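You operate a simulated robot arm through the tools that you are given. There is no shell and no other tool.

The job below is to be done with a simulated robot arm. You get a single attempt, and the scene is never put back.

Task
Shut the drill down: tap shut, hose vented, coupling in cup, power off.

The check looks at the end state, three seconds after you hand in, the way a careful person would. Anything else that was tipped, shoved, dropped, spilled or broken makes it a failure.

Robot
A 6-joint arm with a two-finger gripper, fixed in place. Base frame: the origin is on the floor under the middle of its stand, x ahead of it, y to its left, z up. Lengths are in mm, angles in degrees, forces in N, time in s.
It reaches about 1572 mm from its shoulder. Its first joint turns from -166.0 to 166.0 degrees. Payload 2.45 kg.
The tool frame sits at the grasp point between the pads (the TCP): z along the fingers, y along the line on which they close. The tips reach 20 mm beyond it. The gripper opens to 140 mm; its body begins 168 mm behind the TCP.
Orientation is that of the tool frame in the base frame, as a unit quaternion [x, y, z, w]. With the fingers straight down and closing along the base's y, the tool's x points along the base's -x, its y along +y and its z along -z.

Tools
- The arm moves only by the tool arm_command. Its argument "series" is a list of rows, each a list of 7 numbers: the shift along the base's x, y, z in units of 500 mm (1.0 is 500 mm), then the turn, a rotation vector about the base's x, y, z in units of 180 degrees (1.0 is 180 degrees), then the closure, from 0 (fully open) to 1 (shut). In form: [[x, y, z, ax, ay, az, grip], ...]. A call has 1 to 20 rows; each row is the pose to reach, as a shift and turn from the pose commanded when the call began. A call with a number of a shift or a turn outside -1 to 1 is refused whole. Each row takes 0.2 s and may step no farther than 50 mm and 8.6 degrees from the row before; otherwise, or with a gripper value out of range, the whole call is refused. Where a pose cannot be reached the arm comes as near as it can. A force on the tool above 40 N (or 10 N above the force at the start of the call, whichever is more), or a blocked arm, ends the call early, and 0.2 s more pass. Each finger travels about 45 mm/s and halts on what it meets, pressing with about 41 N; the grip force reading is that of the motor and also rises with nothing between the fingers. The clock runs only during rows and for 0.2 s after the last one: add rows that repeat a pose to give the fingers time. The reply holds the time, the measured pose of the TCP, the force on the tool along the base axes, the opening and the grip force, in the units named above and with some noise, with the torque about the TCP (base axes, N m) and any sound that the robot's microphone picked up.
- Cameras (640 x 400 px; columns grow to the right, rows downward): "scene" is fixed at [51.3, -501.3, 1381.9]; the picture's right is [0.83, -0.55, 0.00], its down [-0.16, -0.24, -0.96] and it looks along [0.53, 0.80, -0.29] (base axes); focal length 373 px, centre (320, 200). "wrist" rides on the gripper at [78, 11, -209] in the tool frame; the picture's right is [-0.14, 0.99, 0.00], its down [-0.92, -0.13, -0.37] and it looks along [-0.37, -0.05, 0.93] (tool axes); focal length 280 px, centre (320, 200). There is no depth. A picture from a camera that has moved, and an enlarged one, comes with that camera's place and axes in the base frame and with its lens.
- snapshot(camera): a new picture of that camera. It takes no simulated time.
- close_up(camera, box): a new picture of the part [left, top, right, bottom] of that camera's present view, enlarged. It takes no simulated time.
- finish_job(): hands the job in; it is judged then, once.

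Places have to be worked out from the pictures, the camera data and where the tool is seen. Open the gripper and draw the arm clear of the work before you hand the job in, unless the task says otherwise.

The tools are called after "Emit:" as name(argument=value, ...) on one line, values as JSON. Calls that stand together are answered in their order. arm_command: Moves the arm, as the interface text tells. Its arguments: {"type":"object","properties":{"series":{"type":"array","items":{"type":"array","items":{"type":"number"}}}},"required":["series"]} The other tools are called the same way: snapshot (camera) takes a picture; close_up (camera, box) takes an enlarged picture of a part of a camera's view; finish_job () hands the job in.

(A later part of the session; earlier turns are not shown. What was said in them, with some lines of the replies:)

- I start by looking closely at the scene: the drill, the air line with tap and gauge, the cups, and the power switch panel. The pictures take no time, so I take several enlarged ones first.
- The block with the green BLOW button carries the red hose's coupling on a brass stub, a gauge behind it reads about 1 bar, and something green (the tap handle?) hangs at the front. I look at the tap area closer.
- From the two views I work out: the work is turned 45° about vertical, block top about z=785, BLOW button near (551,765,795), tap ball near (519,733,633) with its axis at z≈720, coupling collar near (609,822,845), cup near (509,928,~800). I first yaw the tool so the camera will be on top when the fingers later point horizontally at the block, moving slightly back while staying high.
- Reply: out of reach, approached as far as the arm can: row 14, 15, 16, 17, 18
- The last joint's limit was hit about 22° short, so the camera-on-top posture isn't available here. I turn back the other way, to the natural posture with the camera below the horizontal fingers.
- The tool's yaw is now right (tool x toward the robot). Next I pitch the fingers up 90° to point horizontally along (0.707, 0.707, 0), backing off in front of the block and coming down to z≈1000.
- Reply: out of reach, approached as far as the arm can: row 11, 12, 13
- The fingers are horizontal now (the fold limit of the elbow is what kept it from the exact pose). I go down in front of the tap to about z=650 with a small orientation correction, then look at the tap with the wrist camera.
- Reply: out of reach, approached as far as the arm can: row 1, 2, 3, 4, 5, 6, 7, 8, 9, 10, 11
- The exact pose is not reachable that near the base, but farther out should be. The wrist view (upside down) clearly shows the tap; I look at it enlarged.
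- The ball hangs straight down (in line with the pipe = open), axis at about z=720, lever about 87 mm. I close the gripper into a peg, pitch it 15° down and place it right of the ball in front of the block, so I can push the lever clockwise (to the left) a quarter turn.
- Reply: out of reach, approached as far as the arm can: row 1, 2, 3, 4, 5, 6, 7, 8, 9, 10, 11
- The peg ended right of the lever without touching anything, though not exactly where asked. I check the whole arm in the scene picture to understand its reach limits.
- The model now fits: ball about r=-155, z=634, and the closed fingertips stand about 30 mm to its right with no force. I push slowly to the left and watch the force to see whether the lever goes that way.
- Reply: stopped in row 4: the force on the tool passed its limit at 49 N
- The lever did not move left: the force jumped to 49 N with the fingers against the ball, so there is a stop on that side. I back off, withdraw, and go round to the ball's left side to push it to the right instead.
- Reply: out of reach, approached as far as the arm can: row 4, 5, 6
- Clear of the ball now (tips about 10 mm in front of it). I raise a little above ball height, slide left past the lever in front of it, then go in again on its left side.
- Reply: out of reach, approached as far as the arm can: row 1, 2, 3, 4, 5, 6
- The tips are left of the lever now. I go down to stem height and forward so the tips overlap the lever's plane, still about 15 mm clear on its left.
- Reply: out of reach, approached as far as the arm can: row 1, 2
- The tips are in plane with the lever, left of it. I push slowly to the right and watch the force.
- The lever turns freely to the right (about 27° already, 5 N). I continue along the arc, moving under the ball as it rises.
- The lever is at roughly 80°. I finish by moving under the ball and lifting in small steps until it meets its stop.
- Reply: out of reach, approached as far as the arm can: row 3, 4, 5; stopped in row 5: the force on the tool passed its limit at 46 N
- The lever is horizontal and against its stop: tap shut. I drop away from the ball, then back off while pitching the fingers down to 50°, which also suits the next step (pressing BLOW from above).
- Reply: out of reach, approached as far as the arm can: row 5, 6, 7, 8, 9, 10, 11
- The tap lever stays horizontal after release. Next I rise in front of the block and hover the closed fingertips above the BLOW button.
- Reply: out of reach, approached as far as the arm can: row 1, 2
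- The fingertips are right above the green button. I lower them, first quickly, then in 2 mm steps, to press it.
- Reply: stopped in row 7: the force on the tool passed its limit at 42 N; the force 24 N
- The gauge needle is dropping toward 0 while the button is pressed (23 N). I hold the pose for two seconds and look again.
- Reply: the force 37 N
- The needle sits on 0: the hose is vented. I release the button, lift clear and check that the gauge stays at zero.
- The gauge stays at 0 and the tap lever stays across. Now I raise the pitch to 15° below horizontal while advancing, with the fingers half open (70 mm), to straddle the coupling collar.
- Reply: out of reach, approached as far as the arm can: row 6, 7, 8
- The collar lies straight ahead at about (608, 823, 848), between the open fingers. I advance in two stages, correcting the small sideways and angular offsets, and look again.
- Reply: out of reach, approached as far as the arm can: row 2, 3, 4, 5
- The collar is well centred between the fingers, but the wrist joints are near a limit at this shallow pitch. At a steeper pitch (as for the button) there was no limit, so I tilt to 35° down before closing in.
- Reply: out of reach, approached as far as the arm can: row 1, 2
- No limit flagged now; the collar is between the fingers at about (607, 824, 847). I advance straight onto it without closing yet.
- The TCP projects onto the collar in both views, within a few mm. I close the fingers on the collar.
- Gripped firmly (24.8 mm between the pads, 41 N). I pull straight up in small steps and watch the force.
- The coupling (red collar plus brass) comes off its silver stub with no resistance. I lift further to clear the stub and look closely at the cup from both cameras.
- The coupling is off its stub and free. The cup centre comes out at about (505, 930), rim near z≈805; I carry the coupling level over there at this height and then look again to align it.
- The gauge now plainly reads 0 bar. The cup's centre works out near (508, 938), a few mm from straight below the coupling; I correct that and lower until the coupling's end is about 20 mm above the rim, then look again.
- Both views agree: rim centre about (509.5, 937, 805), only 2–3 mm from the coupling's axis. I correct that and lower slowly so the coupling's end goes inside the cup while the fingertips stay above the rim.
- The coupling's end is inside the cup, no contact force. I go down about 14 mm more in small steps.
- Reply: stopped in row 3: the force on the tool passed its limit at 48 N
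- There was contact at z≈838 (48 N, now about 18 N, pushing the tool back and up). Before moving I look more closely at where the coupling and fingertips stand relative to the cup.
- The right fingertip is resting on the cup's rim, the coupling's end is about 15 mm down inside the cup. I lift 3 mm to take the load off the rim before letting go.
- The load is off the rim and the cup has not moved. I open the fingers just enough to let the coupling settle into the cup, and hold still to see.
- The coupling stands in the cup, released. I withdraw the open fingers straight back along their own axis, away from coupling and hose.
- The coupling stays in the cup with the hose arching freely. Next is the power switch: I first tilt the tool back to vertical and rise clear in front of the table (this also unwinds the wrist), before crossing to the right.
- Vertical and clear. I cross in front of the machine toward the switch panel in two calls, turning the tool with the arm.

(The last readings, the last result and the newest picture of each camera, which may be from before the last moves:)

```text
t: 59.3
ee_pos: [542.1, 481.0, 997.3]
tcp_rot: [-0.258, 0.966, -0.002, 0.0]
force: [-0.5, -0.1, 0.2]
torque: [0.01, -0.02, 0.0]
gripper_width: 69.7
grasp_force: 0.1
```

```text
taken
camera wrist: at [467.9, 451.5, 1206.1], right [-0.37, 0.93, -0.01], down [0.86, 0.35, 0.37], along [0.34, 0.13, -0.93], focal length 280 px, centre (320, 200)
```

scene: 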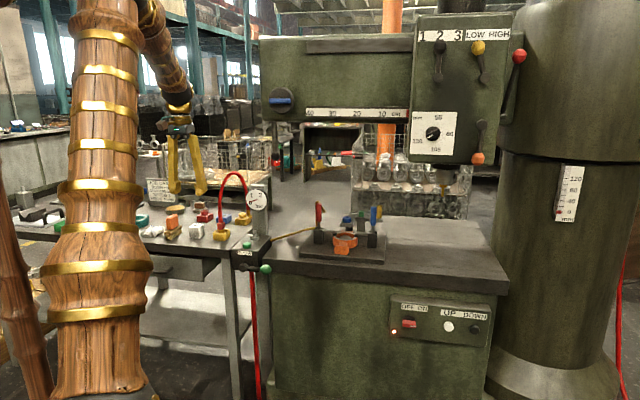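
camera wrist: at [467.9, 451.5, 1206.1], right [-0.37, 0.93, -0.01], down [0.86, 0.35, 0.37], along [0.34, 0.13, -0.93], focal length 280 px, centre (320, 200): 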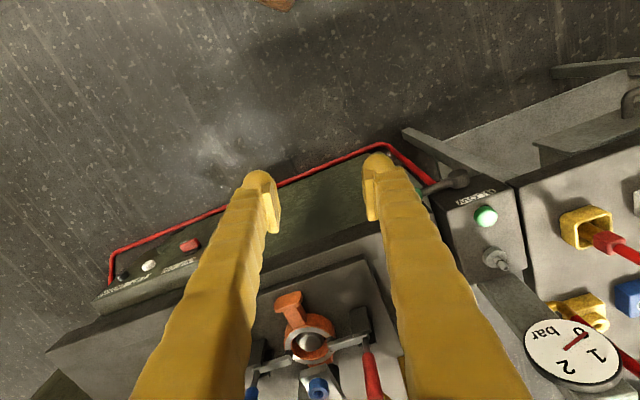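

From above I can triangulate the red power knob at about (948, 276, 575), the white UP button at about (1050, 189, 575). I continue to a spot in front of the panel, still vertical, with the tool turned in line with the arm.

Emit:
arm_command(series=[[0.058, -0.066, -0.018, 0, 0, -0.011, 0.5], [0.116, -0.131, -0.035, 0, 0, -0.022, 0.5], [0.173, -0.197, -0.053, 0, 0, -0.033, 0.5], [0.231, -0.263, -0.071, 0, 0, -0.044, 0.5], [0.289, -0.328, -0.088, 0, 0, -0.055, 0.5], [0.347, -0.394, -0.106, 0, 0, -0.067, 0.5], [0.405, -0.459, -0.123, 0, 0, -0.078, 0.5], [0.463, -0.525, -0.141, 0, 0, -0.089, 0.5], [0.52, -0.591, -0.159, 0, 0, -0.1, 0.5], [0.578, -0.656, -0.176, 0, 0, -0.111, 0.5], [0.636, -0.722, -0.194, 0, 0, -0.122, 0.5], [0.636, -0.722, -0.194, 0, 0, -0.122, 0.5]])

Emit:
snapshot(camera="wrist")

Emit:
snapshot(camera="scene")

```text
t: 61.9
ee_pos: [857.7, 119.0, 900.1]
tcp_rot: [-0.069, 0.998, -0.004, 0.0]
force: [0.1, 0.9, -0.1]
torque: [-0.01, -0.02, 0.0]
gripper_width: 70.0
grasp_force: 0.0
```

```text
taken
camera wrist: at [779.3, 120.5, 1109.9], right [0.0, 1.0, -0.01], down [0.93, 0.0, 0.37], along [0.37, 0.0, -0.93], focal length 280 px, centre (320, 200)
```

wrist: 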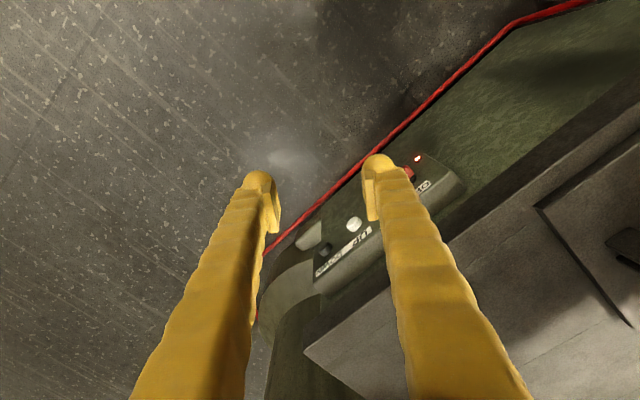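

```text
taken
```

scene: 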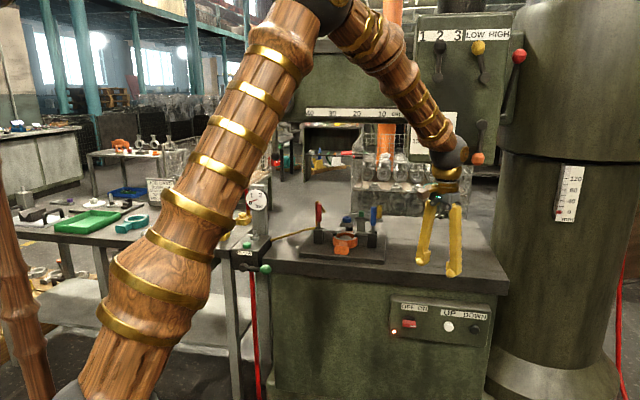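

The panel is ahead below. I lower and pitch the fingers up in line with the arm to about 25° below horizontal, well in front of the panel, so the wrist camera can look at the switch from the front.

Emit:
arm_command(series=[[0, -0.006, -0.036, 0.0056, -0.0397, 0, 0.5], [0.001, -0.011, -0.071, 0.0112, -0.0794, 0, 0.5], [0.001, -0.016, -0.107, 0.0167, -0.1192, 0, 0.5], [0.002, -0.021, -0.142, 0.0223, -0.1589, 0, 0.5], [0.002, -0.027, -0.178, 0.0279, -0.1986, 0, 0.5], [0.003, -0.032, -0.213, 0.0335, -0.2383, 0, 0.5], [0.003, -0.037, -0.249, 0.039, -0.2781, 0, 0.5], [0.004, -0.043, -0.284, 0.0446, -0.3178, 0, 0.5], [0.004, -0.048, -0.32, 0.0502, -0.3575, 0, 0.5], [0.004, -0.048, -0.32, 0.0502, -0.3575, 0, 0.5]])

Emit:
snapshot(camera="wrist")

Emit:
snapshot(camera="scene")

```text
t: 64.1
ee_pos: [862.8, 96.2, 740.7]
tcp_rot: [-0.057, 0.842, 0.036, 0.535]
force: [0.9, -0.4, 0.0]
torque: [-0.05, 0.03, 0.0]
gripper_width: 69.8
grasp_force: 0.1
```

```text
taken
camera wrist: at [639.5, 77.0, 757.8], right [-0.08, 0.99, 0.12], down [0.07, -0.12, 0.99], along [0.99, 0.08, -0.06], focal length 280 px, centre (320, 200)
```

wrist: 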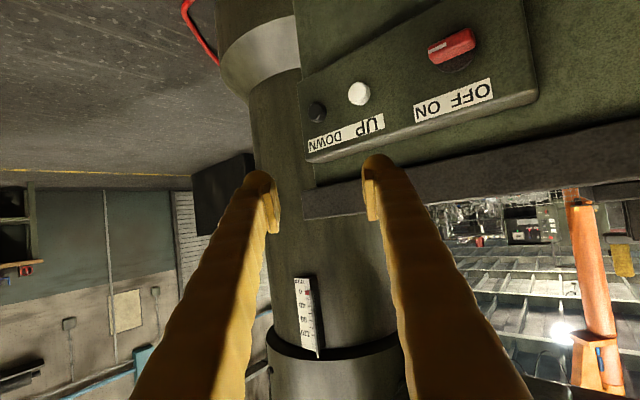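

```text
taken
```

scene: 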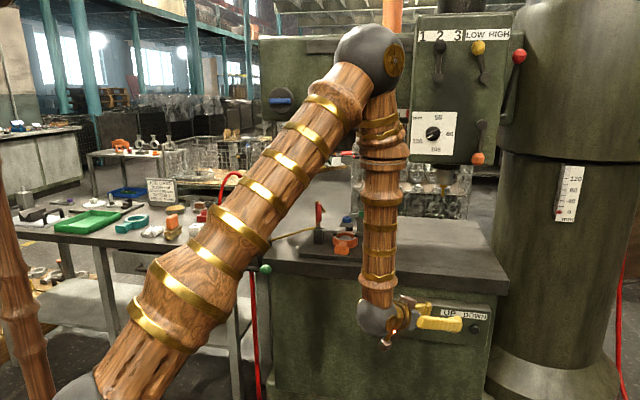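

No joint limits here. I take a close look at the switch from this angle.

Emit:
close_up(camera="wrist", box=[390, 10, 530, 130])

Emit:
close_up(camera="scene", box=[370, 290, 510, 370])

```text
3.33 times, centred on (460, 70) of wrist
camera zoom: at [639.5, 77.0, 757.8], right [-0.08, 0.99, 0.12], down [0.07, -0.12, 0.99], along [0.99, 0.08, -0.06], focal length 935 px, centre (-147, 633)
```

zoom: 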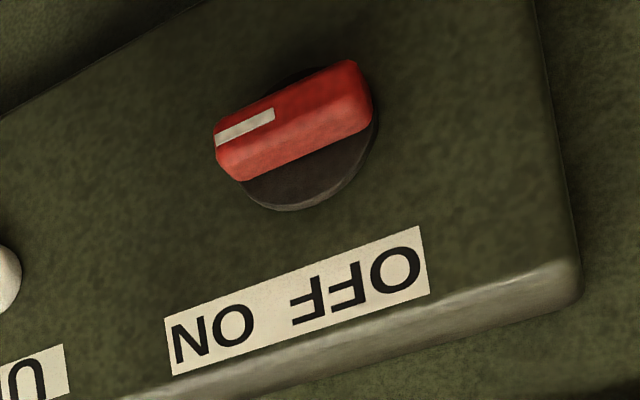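

```text
4.57 times, centred on (440, 330) of scene
camera zoom: at [51.3, -501.3, 1381.9], right [0.83, -0.55, 0.0], down [-0.16, -0.24, -0.96], along [0.53, 0.8, -0.29], focal length 1706 px, centre (-229, -394)
```

zoom: 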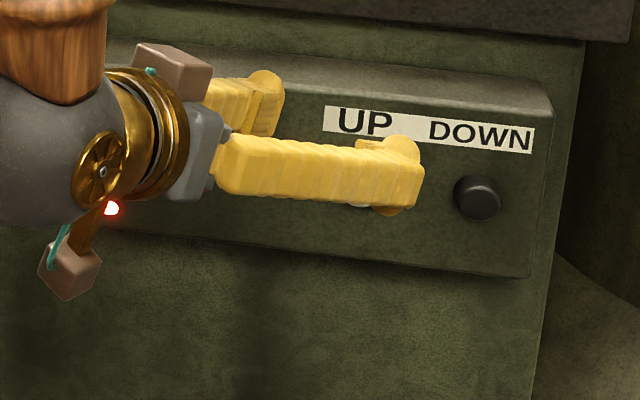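

The switch is a black disc with a red bar; its white mark points right (ON), label OFF lies up-left. I turn the tool square to the panel (yaw 45°, horizontal) at about 150 mm in front of the knob to measure it properly.

Emit:
arm_command(series=[[-0.004, 0.019, -0.035, 0.0079, -0.0159, 0.0255, 0.5], [-0.009, 0.039, -0.07, 0.0158, -0.0318, 0.0509, 0.5], [-0.013, 0.058, -0.106, 0.0237, -0.0477, 0.0764, 0.5], [-0.018, 0.077, -0.141, 0.0316, -0.0637, 0.1019, 0.5], [-0.022, 0.096, -0.176, 0.0395, -0.0796, 0.1273, 0.5], [-0.027, 0.116, -0.211, 0.0474, -0.0955, 0.1528, 0.5], [-0.031, 0.135, -0.246, 0.0553, -0.1114, 0.1782, 0.5], [-0.0356, 0.154, -0.2814, 0.0632, -0.1273, 0.2037, 0.5], [-0.0356, 0.154, -0.2814, 0.0632, -0.1273, 0.2037, 0.5]])

Emit:
snapshot(camera="wrist")

Emit:
snapshot(camera="scene")

```text
t: 66.1
ee_pos: [842.8, 172.1, 601.4]
tcp_rot: [-0.27, 0.653, 0.27, 0.654]
force: [0.5, 0.2, -0.2]
torque: [0.03, 0.0, 0.04]
gripper_width: 69.9
grasp_force: 0.2
```

```text
taken
camera wrist: at [686.8, 31.8, 521.6], right [-0.7, 0.7, 0.14], down [-0.17, -0.35, 0.92], along [0.69, 0.62, 0.37], focal length 280 px, centre (320, 200)
```

wrist: 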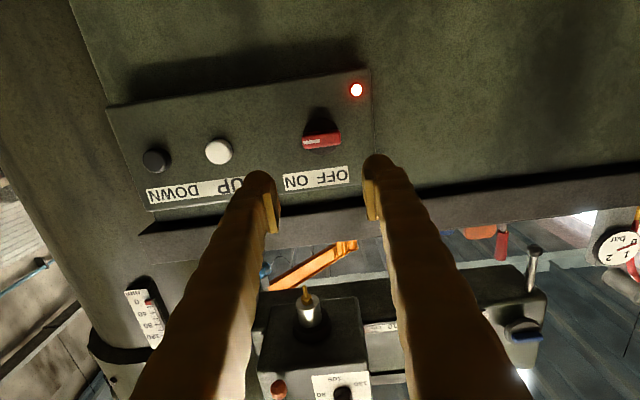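

```text
taken
```

scene: 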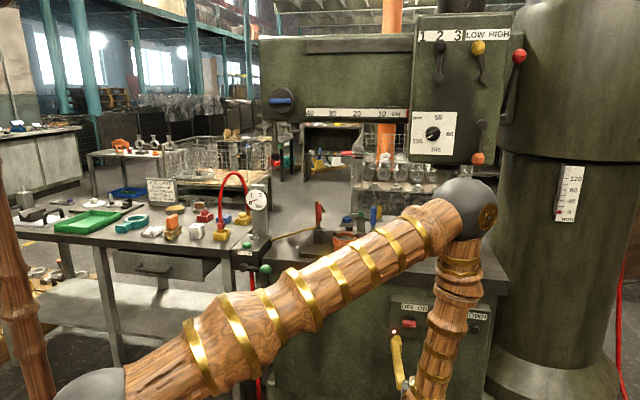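

The pose is exact now. I enlarge the switch in this view to measure its centre and how far it stands out.

Emit:
close_up(camera="wrist", box=[270, 70, 390, 200])

Emit:
close_up(camera="scene", box=[370, 290, 450, 350])

```text
3.08 times, centred on (330, 135) of wrist
camera zoom: at [686.8, 31.8, 521.6], right [-0.7, 0.7, 0.14], down [-0.17, -0.35, 0.92], along [0.69, 0.62, 0.37], focal length 863 px, centre (289, 400)
```

zoom: 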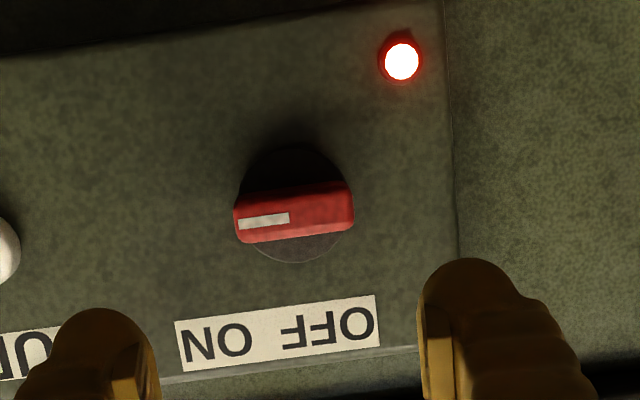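

```text
6.67 times, centred on (410, 320) of scene
camera zoom: at [51.3, -501.3, 1381.9], right [0.83, -0.55, 0.0], down [-0.16, -0.24, -0.96], along [0.53, 0.8, -0.29], focal length 2488 px, centre (-280, -600)
```

zoom: 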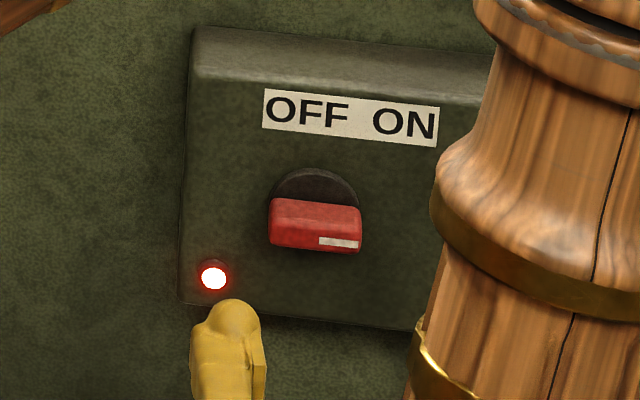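

The knob's axis comes out at about r=471, z=580, disc face at n≈870 and the bar's front at n≈848 (22 mm high, about 17 mm thick). I roll the gripper 90° so the fingers will close above and below the horizontal bar, centred on the axis, still 60 mm away.

Emit:
arm_command(series=[[0.0064, 0.0071, -0.004, 0.0321, 0.0321, 0, 0.5], [0.0128, 0.0142, -0.008, 0.0643, 0.0643, 0, 0.5], [0.0191, 0.0213, -0.011, 0.0964, 0.0964, 0, 0.5], [0.0255, 0.0284, -0.015, 0.1286, 0.1286, 0, 0.5], [0.0319, 0.0355, -0.019, 0.1607, 0.1607, 0, 0.5], [0.0383, 0.0425, -0.023, 0.1929, 0.1929, 0, 0.5], [0.0447, 0.0496, -0.027, 0.225, 0.225, 0, 0.5], [0.051, 0.0567, -0.03, 0.2571, 0.2571, 0, 0.5], [0.0574, 0.0638, -0.034, 0.2893, 0.2893, 0, 0.5], [0.0638, 0.0709, -0.038, 0.3214, 0.3214, 0, 0.5], [0.0702, 0.078, -0.0418, 0.3536, 0.3536, 0, 0.5], [0.0702, 0.078, -0.0418, 0.3536, 0.3536, 0, 0.5]])

Emit:
snapshot(camera="wrist")

Emit:
close_up(camera="scene", box=[370, 290, 450, 350])

```text
t: 68.7
ee_pos: [877.5, 211.7, 580.4]
tcp_rot: [0.271, 0.654, 0.653, 0.27]
force: [-0.4, 0.5, -0.2]
torque: [0.01, 0.0, 0.0]
gripper_width: 70.2
grasp_force: 0.1
```

```text
taken
camera wrist: at [673.9, 119.8, 591.2], right [0.1, -0.1, 0.99], down [0.39, -0.91, -0.13], along [0.92, 0.4, -0.05], focal length 280 px, centre (320, 200)
```

wrist: 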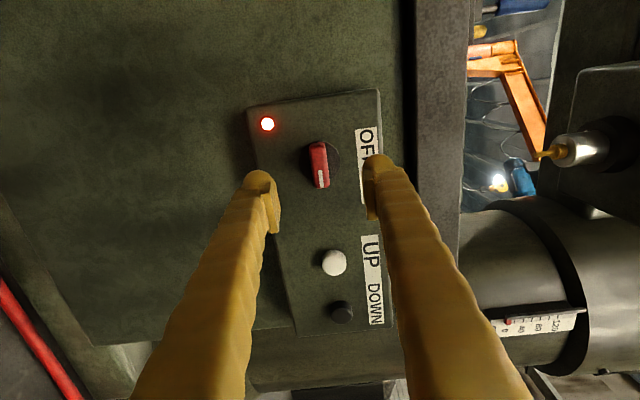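

```text
6.67 times, centred on (410, 320) of scene
camera zoom: at [51.3, -501.3, 1381.9], right [0.83, -0.55, 0.0], down [-0.16, -0.24, -0.96], along [0.53, 0.8, -0.29], focal length 2488 px, centre (-280, -600)
```

zoom: 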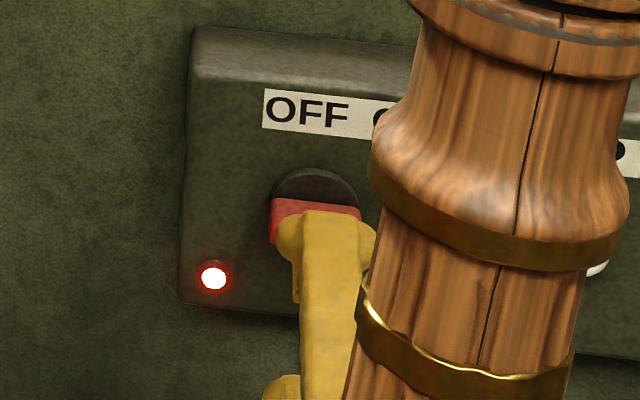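

The bar lies between the fingers' planes. I enlarge this view to refine the knob's position before closing in.

Emit:
close_up(camera="wrist", box=[250, 90, 390, 230])

```text
2.86 times, centred on (320, 160) of wrist
camera zoom: at [673.9, 119.8, 591.2], right [0.1, -0.1, 0.99], down [0.39, -0.91, -0.13], along [0.92, 0.4, -0.05], focal length 801 px, centre (320, 314)
```

zoom: 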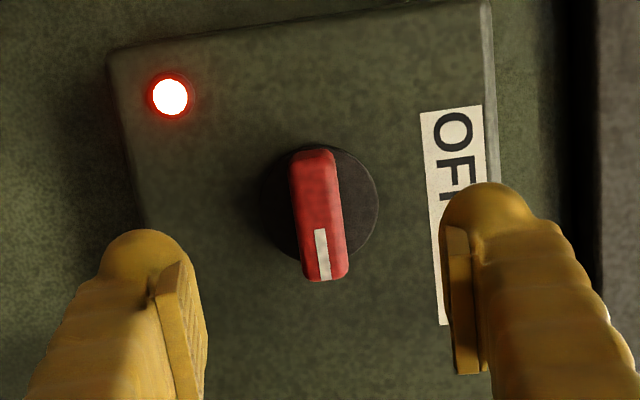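

The knob axis agrees within 2 mm (r≈469.5, z≈580). I advance straight in so the tips end about 5 mm short of the disc, bar between the fingers.

Emit:
arm_command(series=[[0.028, 0.03, 0, 0, 0, 0, 0.5], [0.056, 0.058, 0, 0, 0, 0, 0.5], [0.084, 0.087, 0, 0, 0, 0, 0.5], [0.1042, 0.108, 0, 0, 0, 0, 0.5], [0.1042, 0.108, 0, 0, 0, 0, 0.5]])

Emit:
snapshot(camera="wrist")

Emit:
close_up(camera="scene", box=[370, 290, 450, 350])

```text
t: 69.9
ee_pos: [930.5, 265.2, 580.0]
tcp_rot: [0.271, 0.653, 0.653, 0.271]
force: [-0.3, -0.2, -0.7]
torque: [0.0, -0.02, 0.0]
gripper_width: 70.0
grasp_force: 0.0
```

```text
taken
camera wrist: at [726.8, 172.8, 590.8], right [0.1, -0.1, 0.99], down [0.39, -0.91, -0.13], along [0.92, 0.4, -0.05], focal length 280 px, centre (320, 200)
```

wrist: 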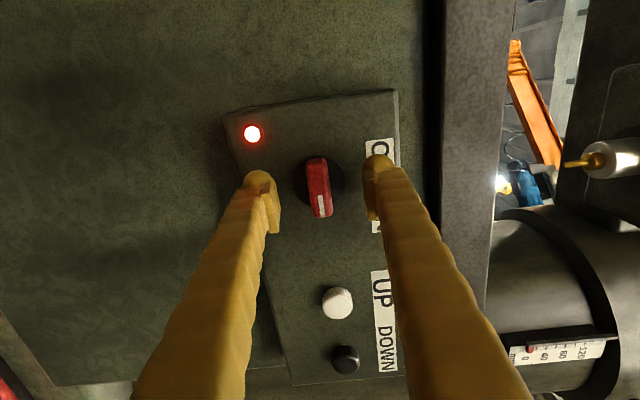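

```text
6.67 times, centred on (410, 320) of scene
camera zoom: at [51.3, -501.3, 1381.9], right [0.83, -0.55, 0.0], down [-0.16, -0.24, -0.96], along [0.53, 0.8, -0.29], focal length 2488 px, centre (-280, -600)
```

zoom: 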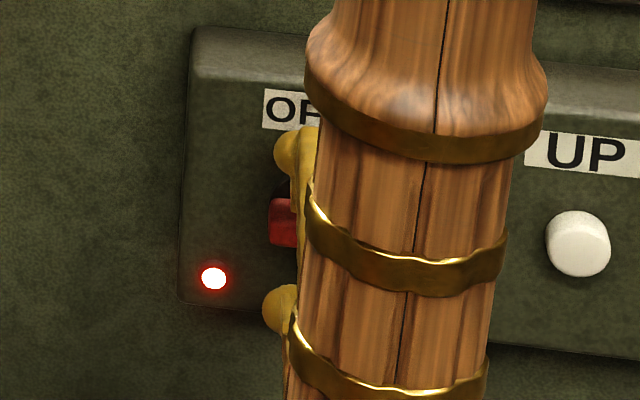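

The bar sits between the fingers; I shift 2.5 mm left to centre on it and close the fingers gently onto it.

Emit:
arm_command(series=[[-0.0035, 0.0035, 0, 0, 0, 0, 0.6], [-0.0035, 0.0035, 0, 0, 0, 0, 0.7], [-0.0035, 0.0035, 0, 0, 0, 0, 0.8], [-0.0035, 0.0035, 0, 0, 0, 0, 0.9], [-0.0035, 0.0035, 0, 0, 0, 0, 1], [-0.0035, 0.0035, 0, 0, 0, 0, 1], [-0.0035, 0.0035, 0, 0, 0, 0, 1]])

Emit:
close_up(camera="wrist", box=[230, 90, 410, 250])

```text
t: 71.5
ee_pos: [928.5, 267.6, 579.5]
tcp_rot: [0.271, 0.654, 0.653, 0.269]
force: [3.9, 2.6, -8.7]
torque: [-0.07, 0.04, -0.07]
gripper_width: 16.8
grasp_force: 42.3
```

```text
2.50 times, centred on (320, 170) of wrist
camera zoom: at [724.5, 175.0, 590.7], right [0.1, -0.1, 0.99], down [0.39, -0.91, -0.13], along [0.92, 0.4, -0.05], focal length 701 px, centre (320, 275)
```

zoom: 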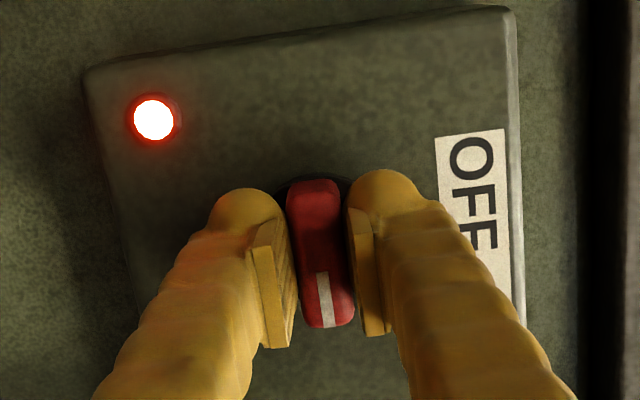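

The bar is gripped (16.8 mm). I turn it counter-clockwise (as seen from the front, toward OFF) by 30° first and watch force, torque and the lamp.

Emit:
arm_command(series=[[0, 0, 0, -0.0196, -0.0196, 0, 1], [0, 0, 0, -0.0393, -0.0393, 0, 1], [0, 0, 0, -0.0589, -0.0589, 0, 1], [0, 0, 0, -0.0786, -0.0786, 0, 1], [0, 0, 0, -0.0982, -0.0982, 0, 1], [0, 0, 0, -0.1179, -0.1179, 0, 1]])

Emit:
close_up(camera="wrist", box=[230, 90, 410, 250])

Emit:
close_up(camera="scene", box=[370, 290, 450, 350])

```text
t: 73.0
ee_pos: [927.7, 267.2, 578.9]
tcp_rot: [0.092, 0.702, 0.56, 0.43]
force: [9.5, 5.1, -6.0]
torque: [-0.09, 0.12, 0.1]
gripper_width: 17.2
grasp_force: 42.6
stopped in row 6: the force on the tool passed its limit at 40 N (the readings are from after the stop); the commanded pose is now the measured one
```

```text
2.50 times, centred on (320, 170) of wrist
camera zoom: at [728.1, 171.2, 549.1], right [-0.26, 0.27, 0.93], down [0.35, -0.87, 0.35], along [0.9, 0.42, 0.14], focal length 701 px, centre (320, 275)
```

zoom: 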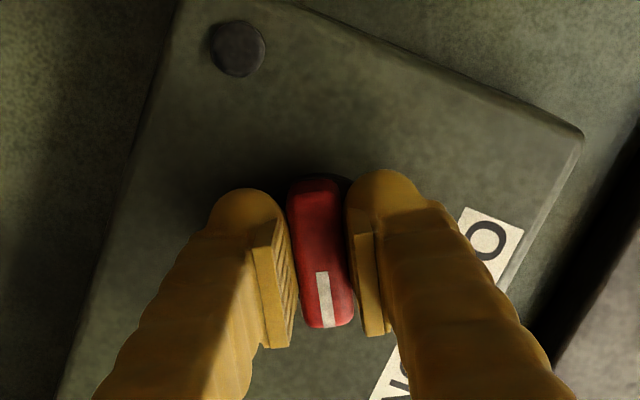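

```text
6.67 times, centred on (410, 320) of scene
camera zoom: at [51.3, -501.3, 1381.9], right [0.83, -0.55, 0.0], down [-0.16, -0.24, -0.96], along [0.53, 0.8, -0.29], focal length 2488 px, centre (-280, -600)
```

zoom: 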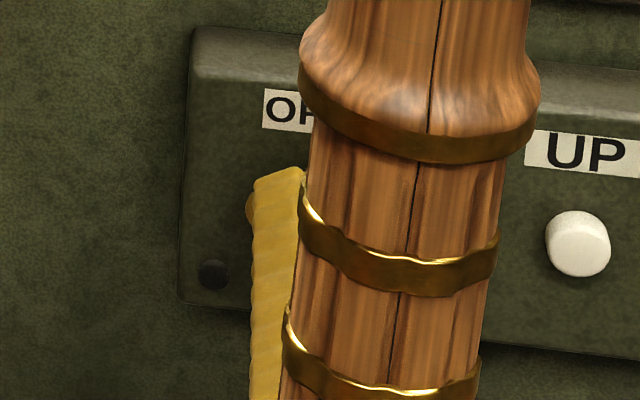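

The lamp went out after about 30° of turn; the call stopped on 40 N. I continue a little further with a 1 mm centring shift to learn whether this is the end stop or just a detent.

Emit:
arm_command(series=[[0, 0, -0.002, 0, 0, 0, 1], [0, 0, -0.002, -0.0118, -0.0118, 0, 1], [0, 0, -0.002, -0.0236, -0.0236, 0, 1], [0, 0, -0.002, -0.0354, -0.0354, 0, 1], [0, 0, -0.002, -0.0471, -0.0471, 0, 1]])

Emit:
close_up(camera="wrist", box=[230, 90, 410, 250])

```text
t: 74.2
ee_pos: [929.2, 267.3, 578.0]
tcp_rot: [0.018, 0.707, 0.512, 0.487]
force: [14.9, -4.0, -4.6]
torque: [0.03, -0.05, -0.25]
gripper_width: 17.0
grasp_force: 42.1
```

```text
2.50 times, centred on (320, 170) of wrist
camera zoom: at [733.6, 165.8, 534.0], right [-0.4, 0.4, 0.83], down [0.28, -0.8, 0.52], along [0.87, 0.44, 0.21], focal length 701 px, centre (320, 275)
```

zoom: 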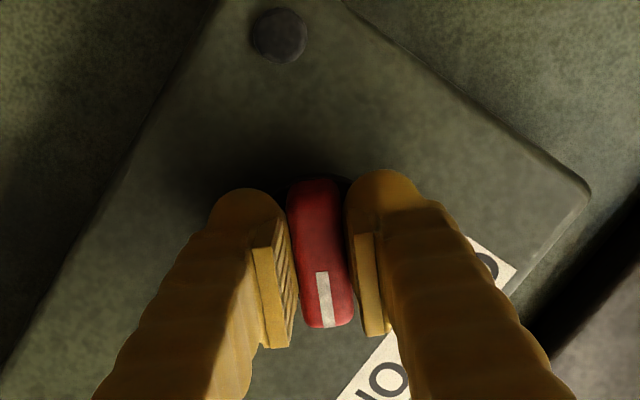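

It keeps turning (about 42° now) with a modest side force, so that was no stop. I re-centre by 2 mm and keep turning.

Emit:
arm_command(series=[[0.0028, -0.0028, -0.001, 0, 0, 0, 1], [0.0028, -0.0028, -0.001, -0.0157, -0.0157, 0, 1], [0.0028, -0.0028, -0.001, -0.0314, -0.0314, 0, 1], [0.0028, -0.0028, -0.001, -0.0471, -0.0471, 0, 1], [0.0028, -0.0028, -0.001, -0.0629, -0.0629, 0, 1]])

Emit:
close_up(camera="wrist", box=[230, 90, 410, 250])

```text
t: 75.4
ee_pos: [929.0, 266.9, 577.7]
tcp_rot: [-0.082, 0.703, 0.44, 0.554]
force: [-8.3, 22.8, 0.9]
torque: [0.08, -0.17, 0.12]
gripper_width: 16.7
grasp_force: 42.4
```

```text
2.50 times, centred on (320, 170) of wrist
camera zoom: at [744.7, 154.4, 517.1], right [-0.54, 0.54, 0.64], down [0.16, -0.68, 0.71], along [0.82, 0.49, 0.28], focal length 701 px, centre (320, 275)
```

zoom: 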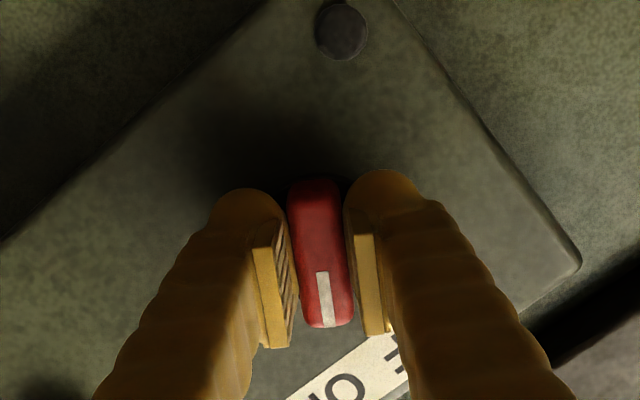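

About 58° now; I correct the centring (1.2 mm back) and turn on.

Emit:
arm_command(series=[[-0.001, 0.0026, 0, 0, 0, 0, 1], [-0.001, 0.0026, 0, -0.0157, -0.0157, 0, 1], [-0.001, 0.0026, 0, -0.0314, -0.0314, 0, 1], [-0.001, 0.0026, 0, -0.0471, -0.0471, 0, 1], [-0.001, 0.0026, 0, -0.0629, -0.0629, 0, 1]])

Emit:
close_up(camera="wrist", box=[230, 90, 410, 250])

```text
t: 76.6
ee_pos: [928.7, 264.8, 577.4]
tcp_rot: [-0.177, 0.685, 0.358, 0.61]
force: [-20.1, -15.0, -0.3]
torque: [-0.09, 0.08, 0.09]
gripper_width: 17.0
grasp_force: 43.0
```

```text
2.50 times, centred on (320, 170) of wrist
camera zoom: at [758.0, 141.4, 505.2], right [-0.64, 0.65, 0.4], down [0.0, -0.53, 0.85], along [0.76, 0.55, 0.34], focal length 701 px, centre (320, 275)
```

zoom: 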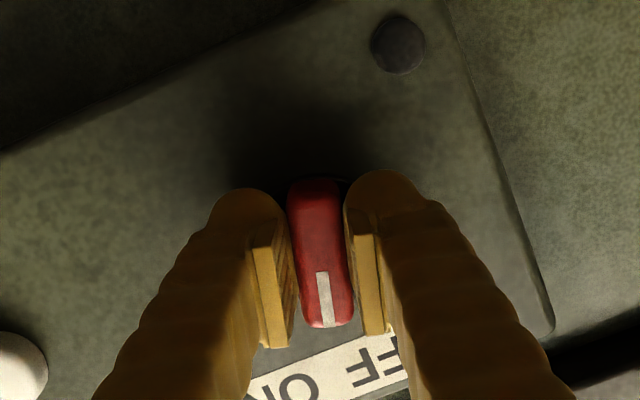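

About 74°; the tips now push lightly on the disc (25 N outward), so I ease back 1 mm and turn on toward 90°.

Emit:
arm_command(series=[[-0.0012, -0.0016, 0, 0, 0, 0, 1], [-0.0012, -0.0016, 0, -0.0157, -0.0157, 0, 1], [-0.0012, -0.0016, 0, -0.0314, -0.0314, 0, 1], [-0.0012, -0.0016, 0, -0.0471, -0.0471, 0, 1], [-0.0012, -0.0016, 0, -0.0629, -0.0629, 0, 1]])

Emit:
close_up(camera="wrist", box=[230, 90, 410, 250])

```text
t: 77.5
ee_pos: [930.0, 265.9, 577.2]
tcp_rot: [-0.229, 0.669, 0.308, 0.637]
force: [6.6, 2.9, -2.9]
torque: [-0.1, 0.02, 0.06]
gripper_width: 17.1
grasp_force: 42.4
stopped in row 4: the force on the tool passed its limit at 40 N (the readings are from after the stop); the commanded pose is now the measured one
```

```text
2.50 times, centred on (320, 170) of wrist
camera zoom: at [766.4, 132.9, 501.0], right [-0.68, 0.69, 0.25], down [-0.09, -0.43, 0.9], along [0.73, 0.59, 0.36], focal length 701 px, centre (320, 275)
```

zoom: 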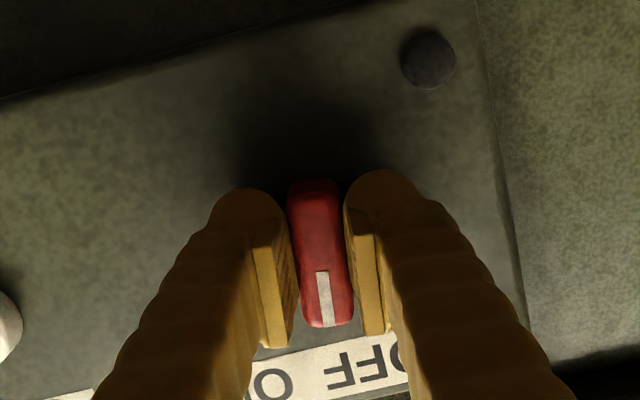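

About 84° now; again a brief 40 N. I keep on slowly, 2.5° per row, to see if the knob still follows or has reached its stop.

Emit:
arm_command(series=[[0, 0, 0, -0.0098, -0.0098, 0, 1], [0, 0, 0, -0.0196, -0.0196, 0, 1], [0, 0, 0, -0.0295, -0.0295, 0, 1], [0, 0, 0, -0.0393, -0.0393, 0, 1]])

Emit:
close_up(camera="wrist", box=[230, 90, 410, 250])

```text
t: 78.5
ee_pos: [930.1, 264.4, 577.5]
tcp_rot: [-0.286, 0.646, 0.25, 0.662]
force: [17.9, -5.7, -6.9]
torque: [0.9, 0.78, -0.17]
gripper_width: 17.7
grasp_force: 43.4
```

```text
2.50 times, centred on (320, 170) of wrist
camera zoom: at [775.8, 123.1, 498.6], right [-0.7, 0.71, 0.08], down [-0.21, -0.31, 0.93], along [0.68, 0.63, 0.37], focal length 701 px, centre (320, 275)
```

zoom: 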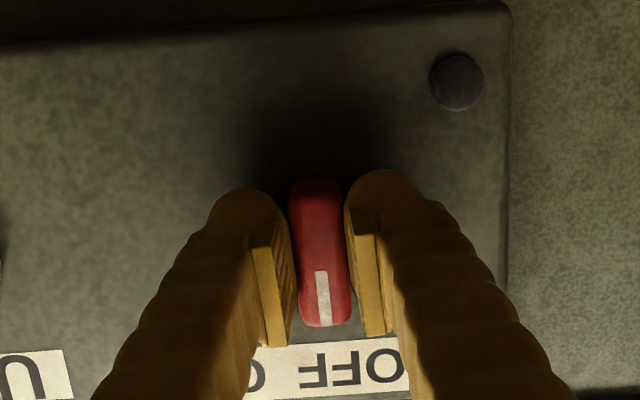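

The torque rose to 1.2 N·m at about 90° turn: end stop reached, pointer straight up under "OFF", lamp out. I open the fingers and back straight away.

Emit:
arm_command(series=[[0, 0, 0, 0, 0, 0, 0.85], [0, 0, 0, 0, 0, 0, 0.75], [0, 0, 0, 0, 0, 0, 0.65], [0, 0, 0, 0, 0, 0, 0.6], [0, 0, 0, 0, 0, 0, 0.6], [-0.02, -0.02, 0, 0, 0, 0, 0.6], [-0.05, -0.05, 0, 0, 0, 0, 0.6], [-0.09, -0.09, 0, 0, 0, 0, 0.6], [-0.13, -0.13, 0, 0, 0, 0, 0.6], [-0.17, -0.17, 0, 0, 0, 0, 0.6]])

Emit:
snapshot(camera="wrist")

Emit:
close_up(camera="wrist", box=[260, 70, 400, 210])

Emit:
snapshot(camera="scene")

```text
t: 80.7
ee_pos: [842.9, 181.4, 578.6]
tcp_rot: [-0.288, 0.645, 0.252, 0.661]
force: [-0.1, 0.1, 0.0]
torque: [-0.01, 0.0, -0.03]
gripper_width: 55.9
grasp_force: 0.1
```

```text
taken
camera wrist: at [690.6, 38.3, 499.3], right [-0.7, 0.71, 0.08], down [-0.21, -0.31, 0.93], along [0.68, 0.63, 0.37], focal length 280 px, centre (320, 200)
```

wrist: 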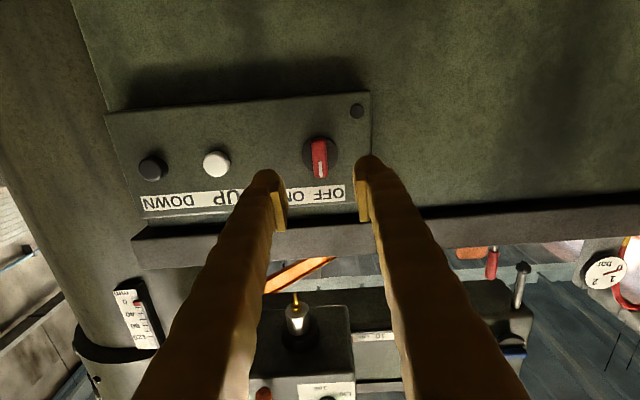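

```text
2.86 times, centred on (330, 140) of wrist
camera zoom: at [690.6, 38.3, 499.3], right [-0.7, 0.71, 0.08], down [-0.21, -0.31, 0.93], along [0.68, 0.63, 0.37], focal length 801 px, centre (291, 371)
```

zoom: 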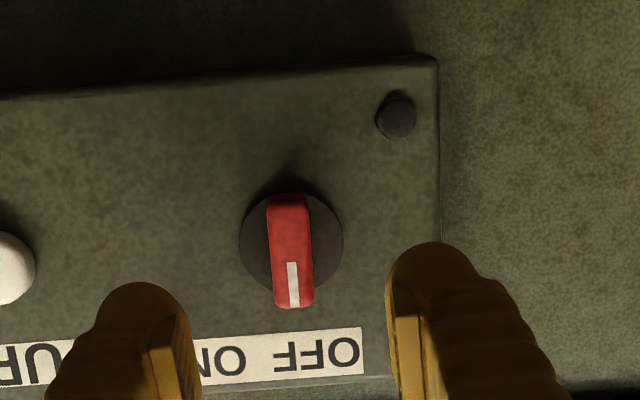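

```text
taken
```

scene: 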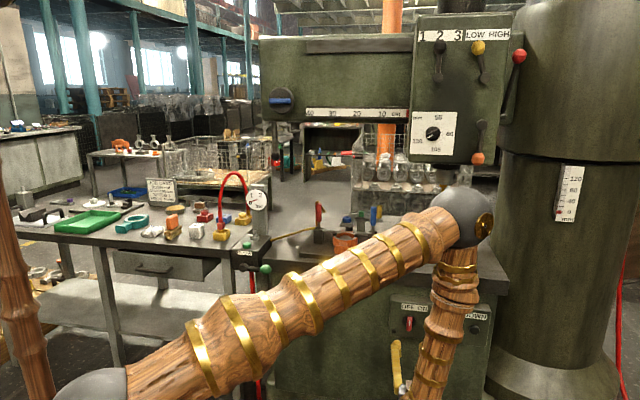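

The pointer stands under OFF and the lamp is out. I open the gripper fully and draw the arm back and up, clear of the machine.

Emit:
arm_command(series=[[-0.03, -0.03, 0.02, 0, 0, 0, 0.4], [-0.06, -0.06, 0.06, 0, 0, 0, 0.3], [-0.06, -0.06, 0.13, 0, 0, 0, 0.2], [-0.06, -0.06, 0.2, 0, 0, 0, 0.1], [-0.06, -0.06, 0.28, 0, 0, 0, 0], [-0.06, -0.06, 0.36, 0, 0, 0, 0], [-0.06, -0.06, 0.44, 0, 0, 0, 0], [-0.06, -0.06, 0.52, 0, 0, 0, 0], [-0.06, -0.06, 0.52, 0, 0, 0, 0]])

Emit:
snapshot(camera="scene")

Emit:
close_up(camera="scene", box=[370, 290, 510, 370])

Emit:
close_up(camera="scene", box=[130, 160, 290, 280])

```text
t: 82.7
ee_pos: [814.3, 150.8, 838.2]
tcp_rot: [-0.288, 0.645, 0.252, 0.661]
force: [1.0, -0.7, 0.6]
torque: [0.01, -0.02, 0.01]
gripper_width: 140.1
grasp_force: 0.0
```

```text
taken
```

scene: 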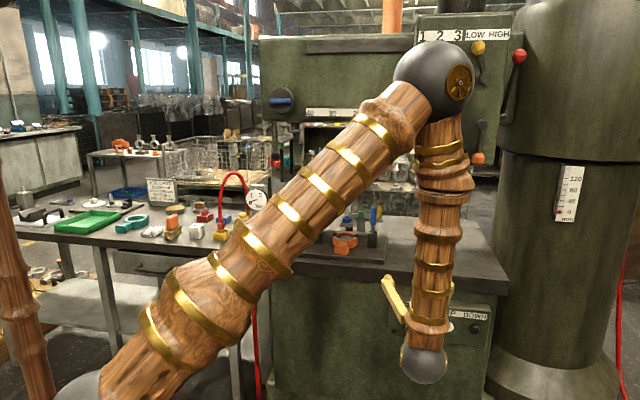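

```text
4.57 times, centred on (440, 330) of scene
camera zoom: at [51.3, -501.3, 1381.9], right [0.83, -0.55, 0.0], down [-0.16, -0.24, -0.96], along [0.53, 0.8, -0.29], focal length 1706 px, centre (-229, -394)
```

zoom: 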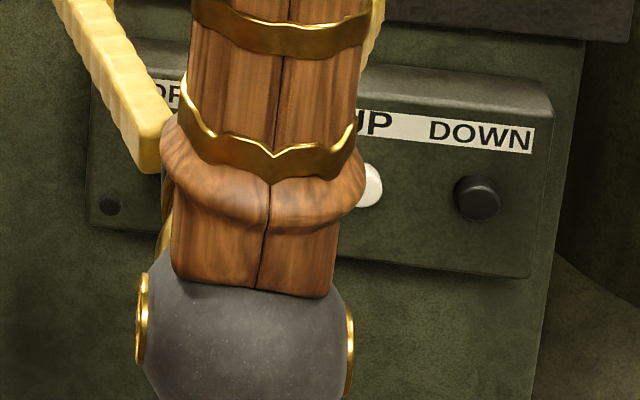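

```text
3.33 times, centred on (210, 220) of scene
camera zoom: at [51.3, -501.3, 1381.9], right [0.83, -0.55, 0.0], down [-0.16, -0.24, -0.96], along [0.53, 0.8, -0.29], focal length 1244 px, centre (687, 133)
```

zoom: 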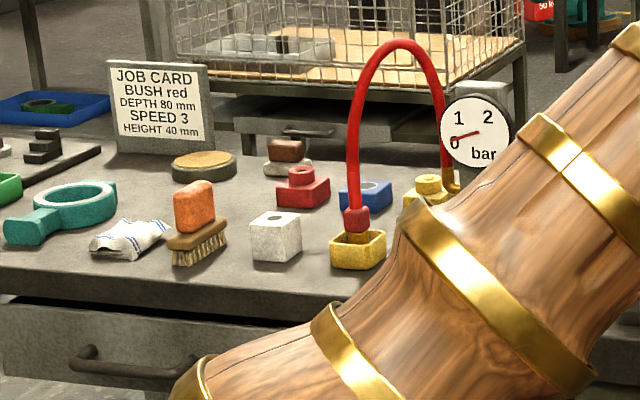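

Everything looks in place. I swing the arm to a vertical, withdrawn pose in front of the machine, from which the wrist camera can check the tap, gauge, cup and switch once more.

Emit:
arm_command(series=[[-0.036, 0.033, 0.035, -0.0245, 0.034, -0.0066, 0], [-0.071, 0.066, 0.071, -0.049, 0.0679, -0.0132, 0], [-0.107, 0.1, 0.106, -0.0735, 0.1019, -0.0199, 0], [-0.143, 0.133, 0.141, -0.098, 0.1359, -0.0265, 0], [-0.178, 0.166, 0.177, -0.1225, 0.1698, -0.0331, 0], [-0.214, 0.199, 0.212, -0.1471, 0.2038, -0.0397, 0], [-0.25, 0.232, 0.247, -0.1716, 0.2378, -0.0463, 0], [-0.285, 0.265, 0.283, -0.1961, 0.2717, -0.0529, 0], [-0.321, 0.299, 0.318, -0.2206, 0.3057, -0.0596, 0], [-0.357, 0.332, 0.353, -0.2451, 0.3397, -0.0662, 0], [-0.392, 0.365, 0.389, -0.2696, 0.3736, -0.0728, 0], [-0.428, 0.398, 0.424, -0.2941, 0.4076, -0.0794, 0], [-0.428, 0.398, 0.424, -0.2941, 0.4076, -0.0794, 0]])

Emit:
snapshot(camera="scene")

Emit:
snapshot(camera="wrist")

```text
t: 85.5
ee_pos: [574.0, 389.1, 1027.5]
tcp_rot: [-0.233, 0.966, 0.114, -0.012]
force: [-0.6, 0.1, 0.5]
torque: [0.01, 0.03, -0.02]
gripper_width: 140.3
grasp_force: 0.1
out of reach, approached as far as the arm can: row 9, 10, 11, 12, 13
```

```text
taken
```

scene: 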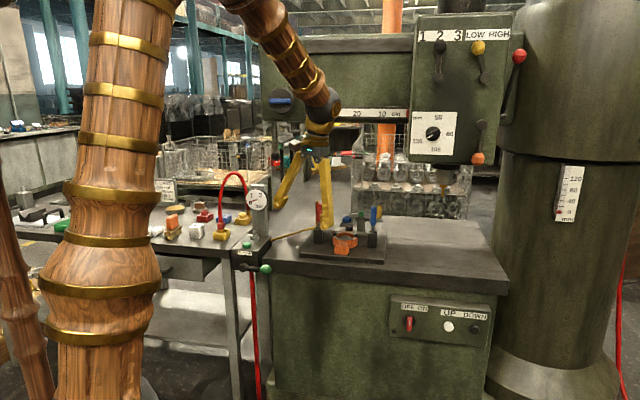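

```text
taken
camera wrist: at [515.0, 318.1, 1230.1], right [-0.32, 0.92, 0.23], down [0.91, 0.23, 0.36], along [0.28, 0.32, -0.91], focal length 280 px, centre (320, 200)
```

wrist: 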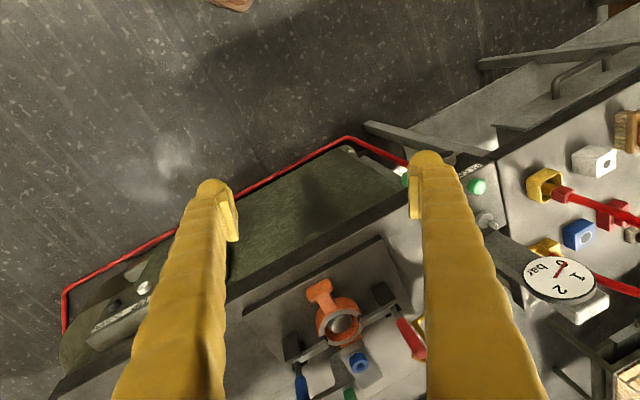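

The scene view is open again, so I check each end state closely: tap, gauge, cup and switch.

Emit:
close_up(camera="scene", box=[195, 165, 295, 285])

Emit:
close_up(camera="scene", box=[370, 290, 510, 370])

Emit:
close_up(camera="scene", box=[150, 180, 290, 260])

Emit:
close_up(camera="wrist", box=[500, 120, 640, 320])

```text
3.33 times, centred on (245, 225) of scene
camera zoom: at [51.3, -501.3, 1381.9], right [0.83, -0.55, 0.0], down [-0.16, -0.24, -0.96], along [0.53, 0.8, -0.29], focal length 1244 px, centre (570, 117)
```

zoom: 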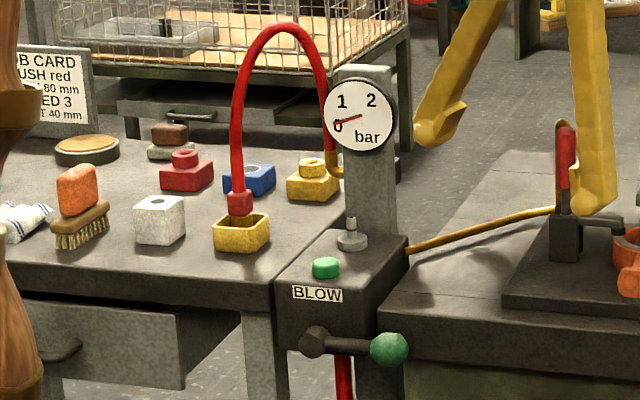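

```text
4.57 times, centred on (440, 330) of scene
camera zoom: at [51.3, -501.3, 1381.9], right [0.83, -0.55, 0.0], down [-0.16, -0.24, -0.96], along [0.53, 0.8, -0.29], focal length 1706 px, centre (-229, -394)
```

zoom: 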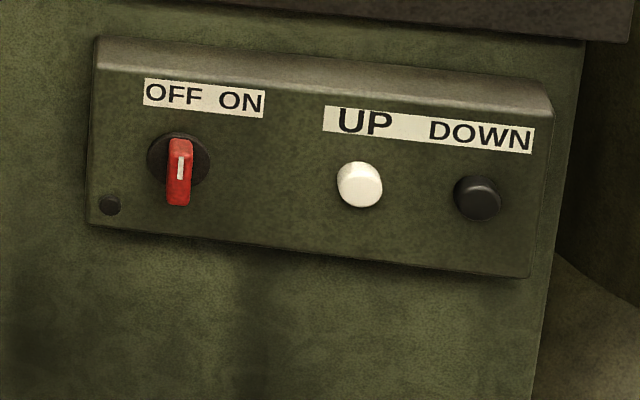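

```text
4.57 times, centred on (220, 220) of scene
camera zoom: at [51.3, -501.3, 1381.9], right [0.83, -0.55, 0.0], down [-0.16, -0.24, -0.96], along [0.53, 0.8, -0.29], focal length 1706 px, centre (777, 109)
```

zoom: 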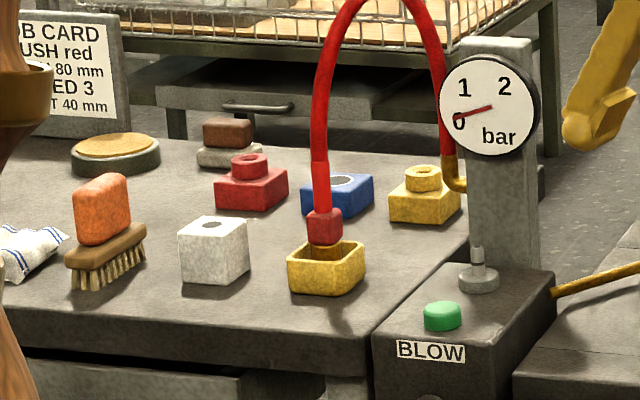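

```text
2.00 times, centred on (570, 220) of wrist
camera zoom: at [515.0, 318.1, 1230.1], right [-0.32, 0.92, 0.23], down [0.91, 0.23, 0.36], along [0.28, 0.32, -0.91], focal length 561 px, centre (-180, 160)
```

zoom: 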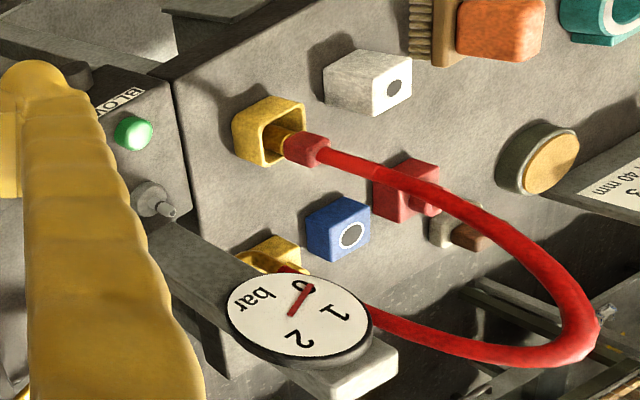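

All four end states check out in the pictures:
- **Tap:** the lever lies across, against its stop.
- **Hose:** the gauge reads 0 bar.
- **Coupling:** it stands in the yellow cup.
- **Power:** the switch is at OFF and the lamp is out.

Nothing else on the table or machine has moved. The gripper is open and the arm is clear, so I hand in.

Emit:
finish_job()

```text
The job is handed in.
```

The drill is shut down and I have handed the job in; no result of the check has come back. These are the end states in the last pictures before handing in:

- **Tap:** the lever is turned a quarter turn, to its stop, and stayed there after I let go.
- **Hose:** I held the BLOW button until the gauge reached 0 bar, and it stayed at 0 after release.
- **Coupling:** it is off its stub and standing in the yellow cup, with the hose arching freely. I let it drop roughly the last 15 mm, because a fingertip met the cup's rim before the coupling touched bottom. The cup did not move.
- **Power:** the switch points to OFF and the red lamp is out.

I saw nothing else moved, tipped or spilled in the last pictures. The gripper is open and the arm stands clear in front of the machine.
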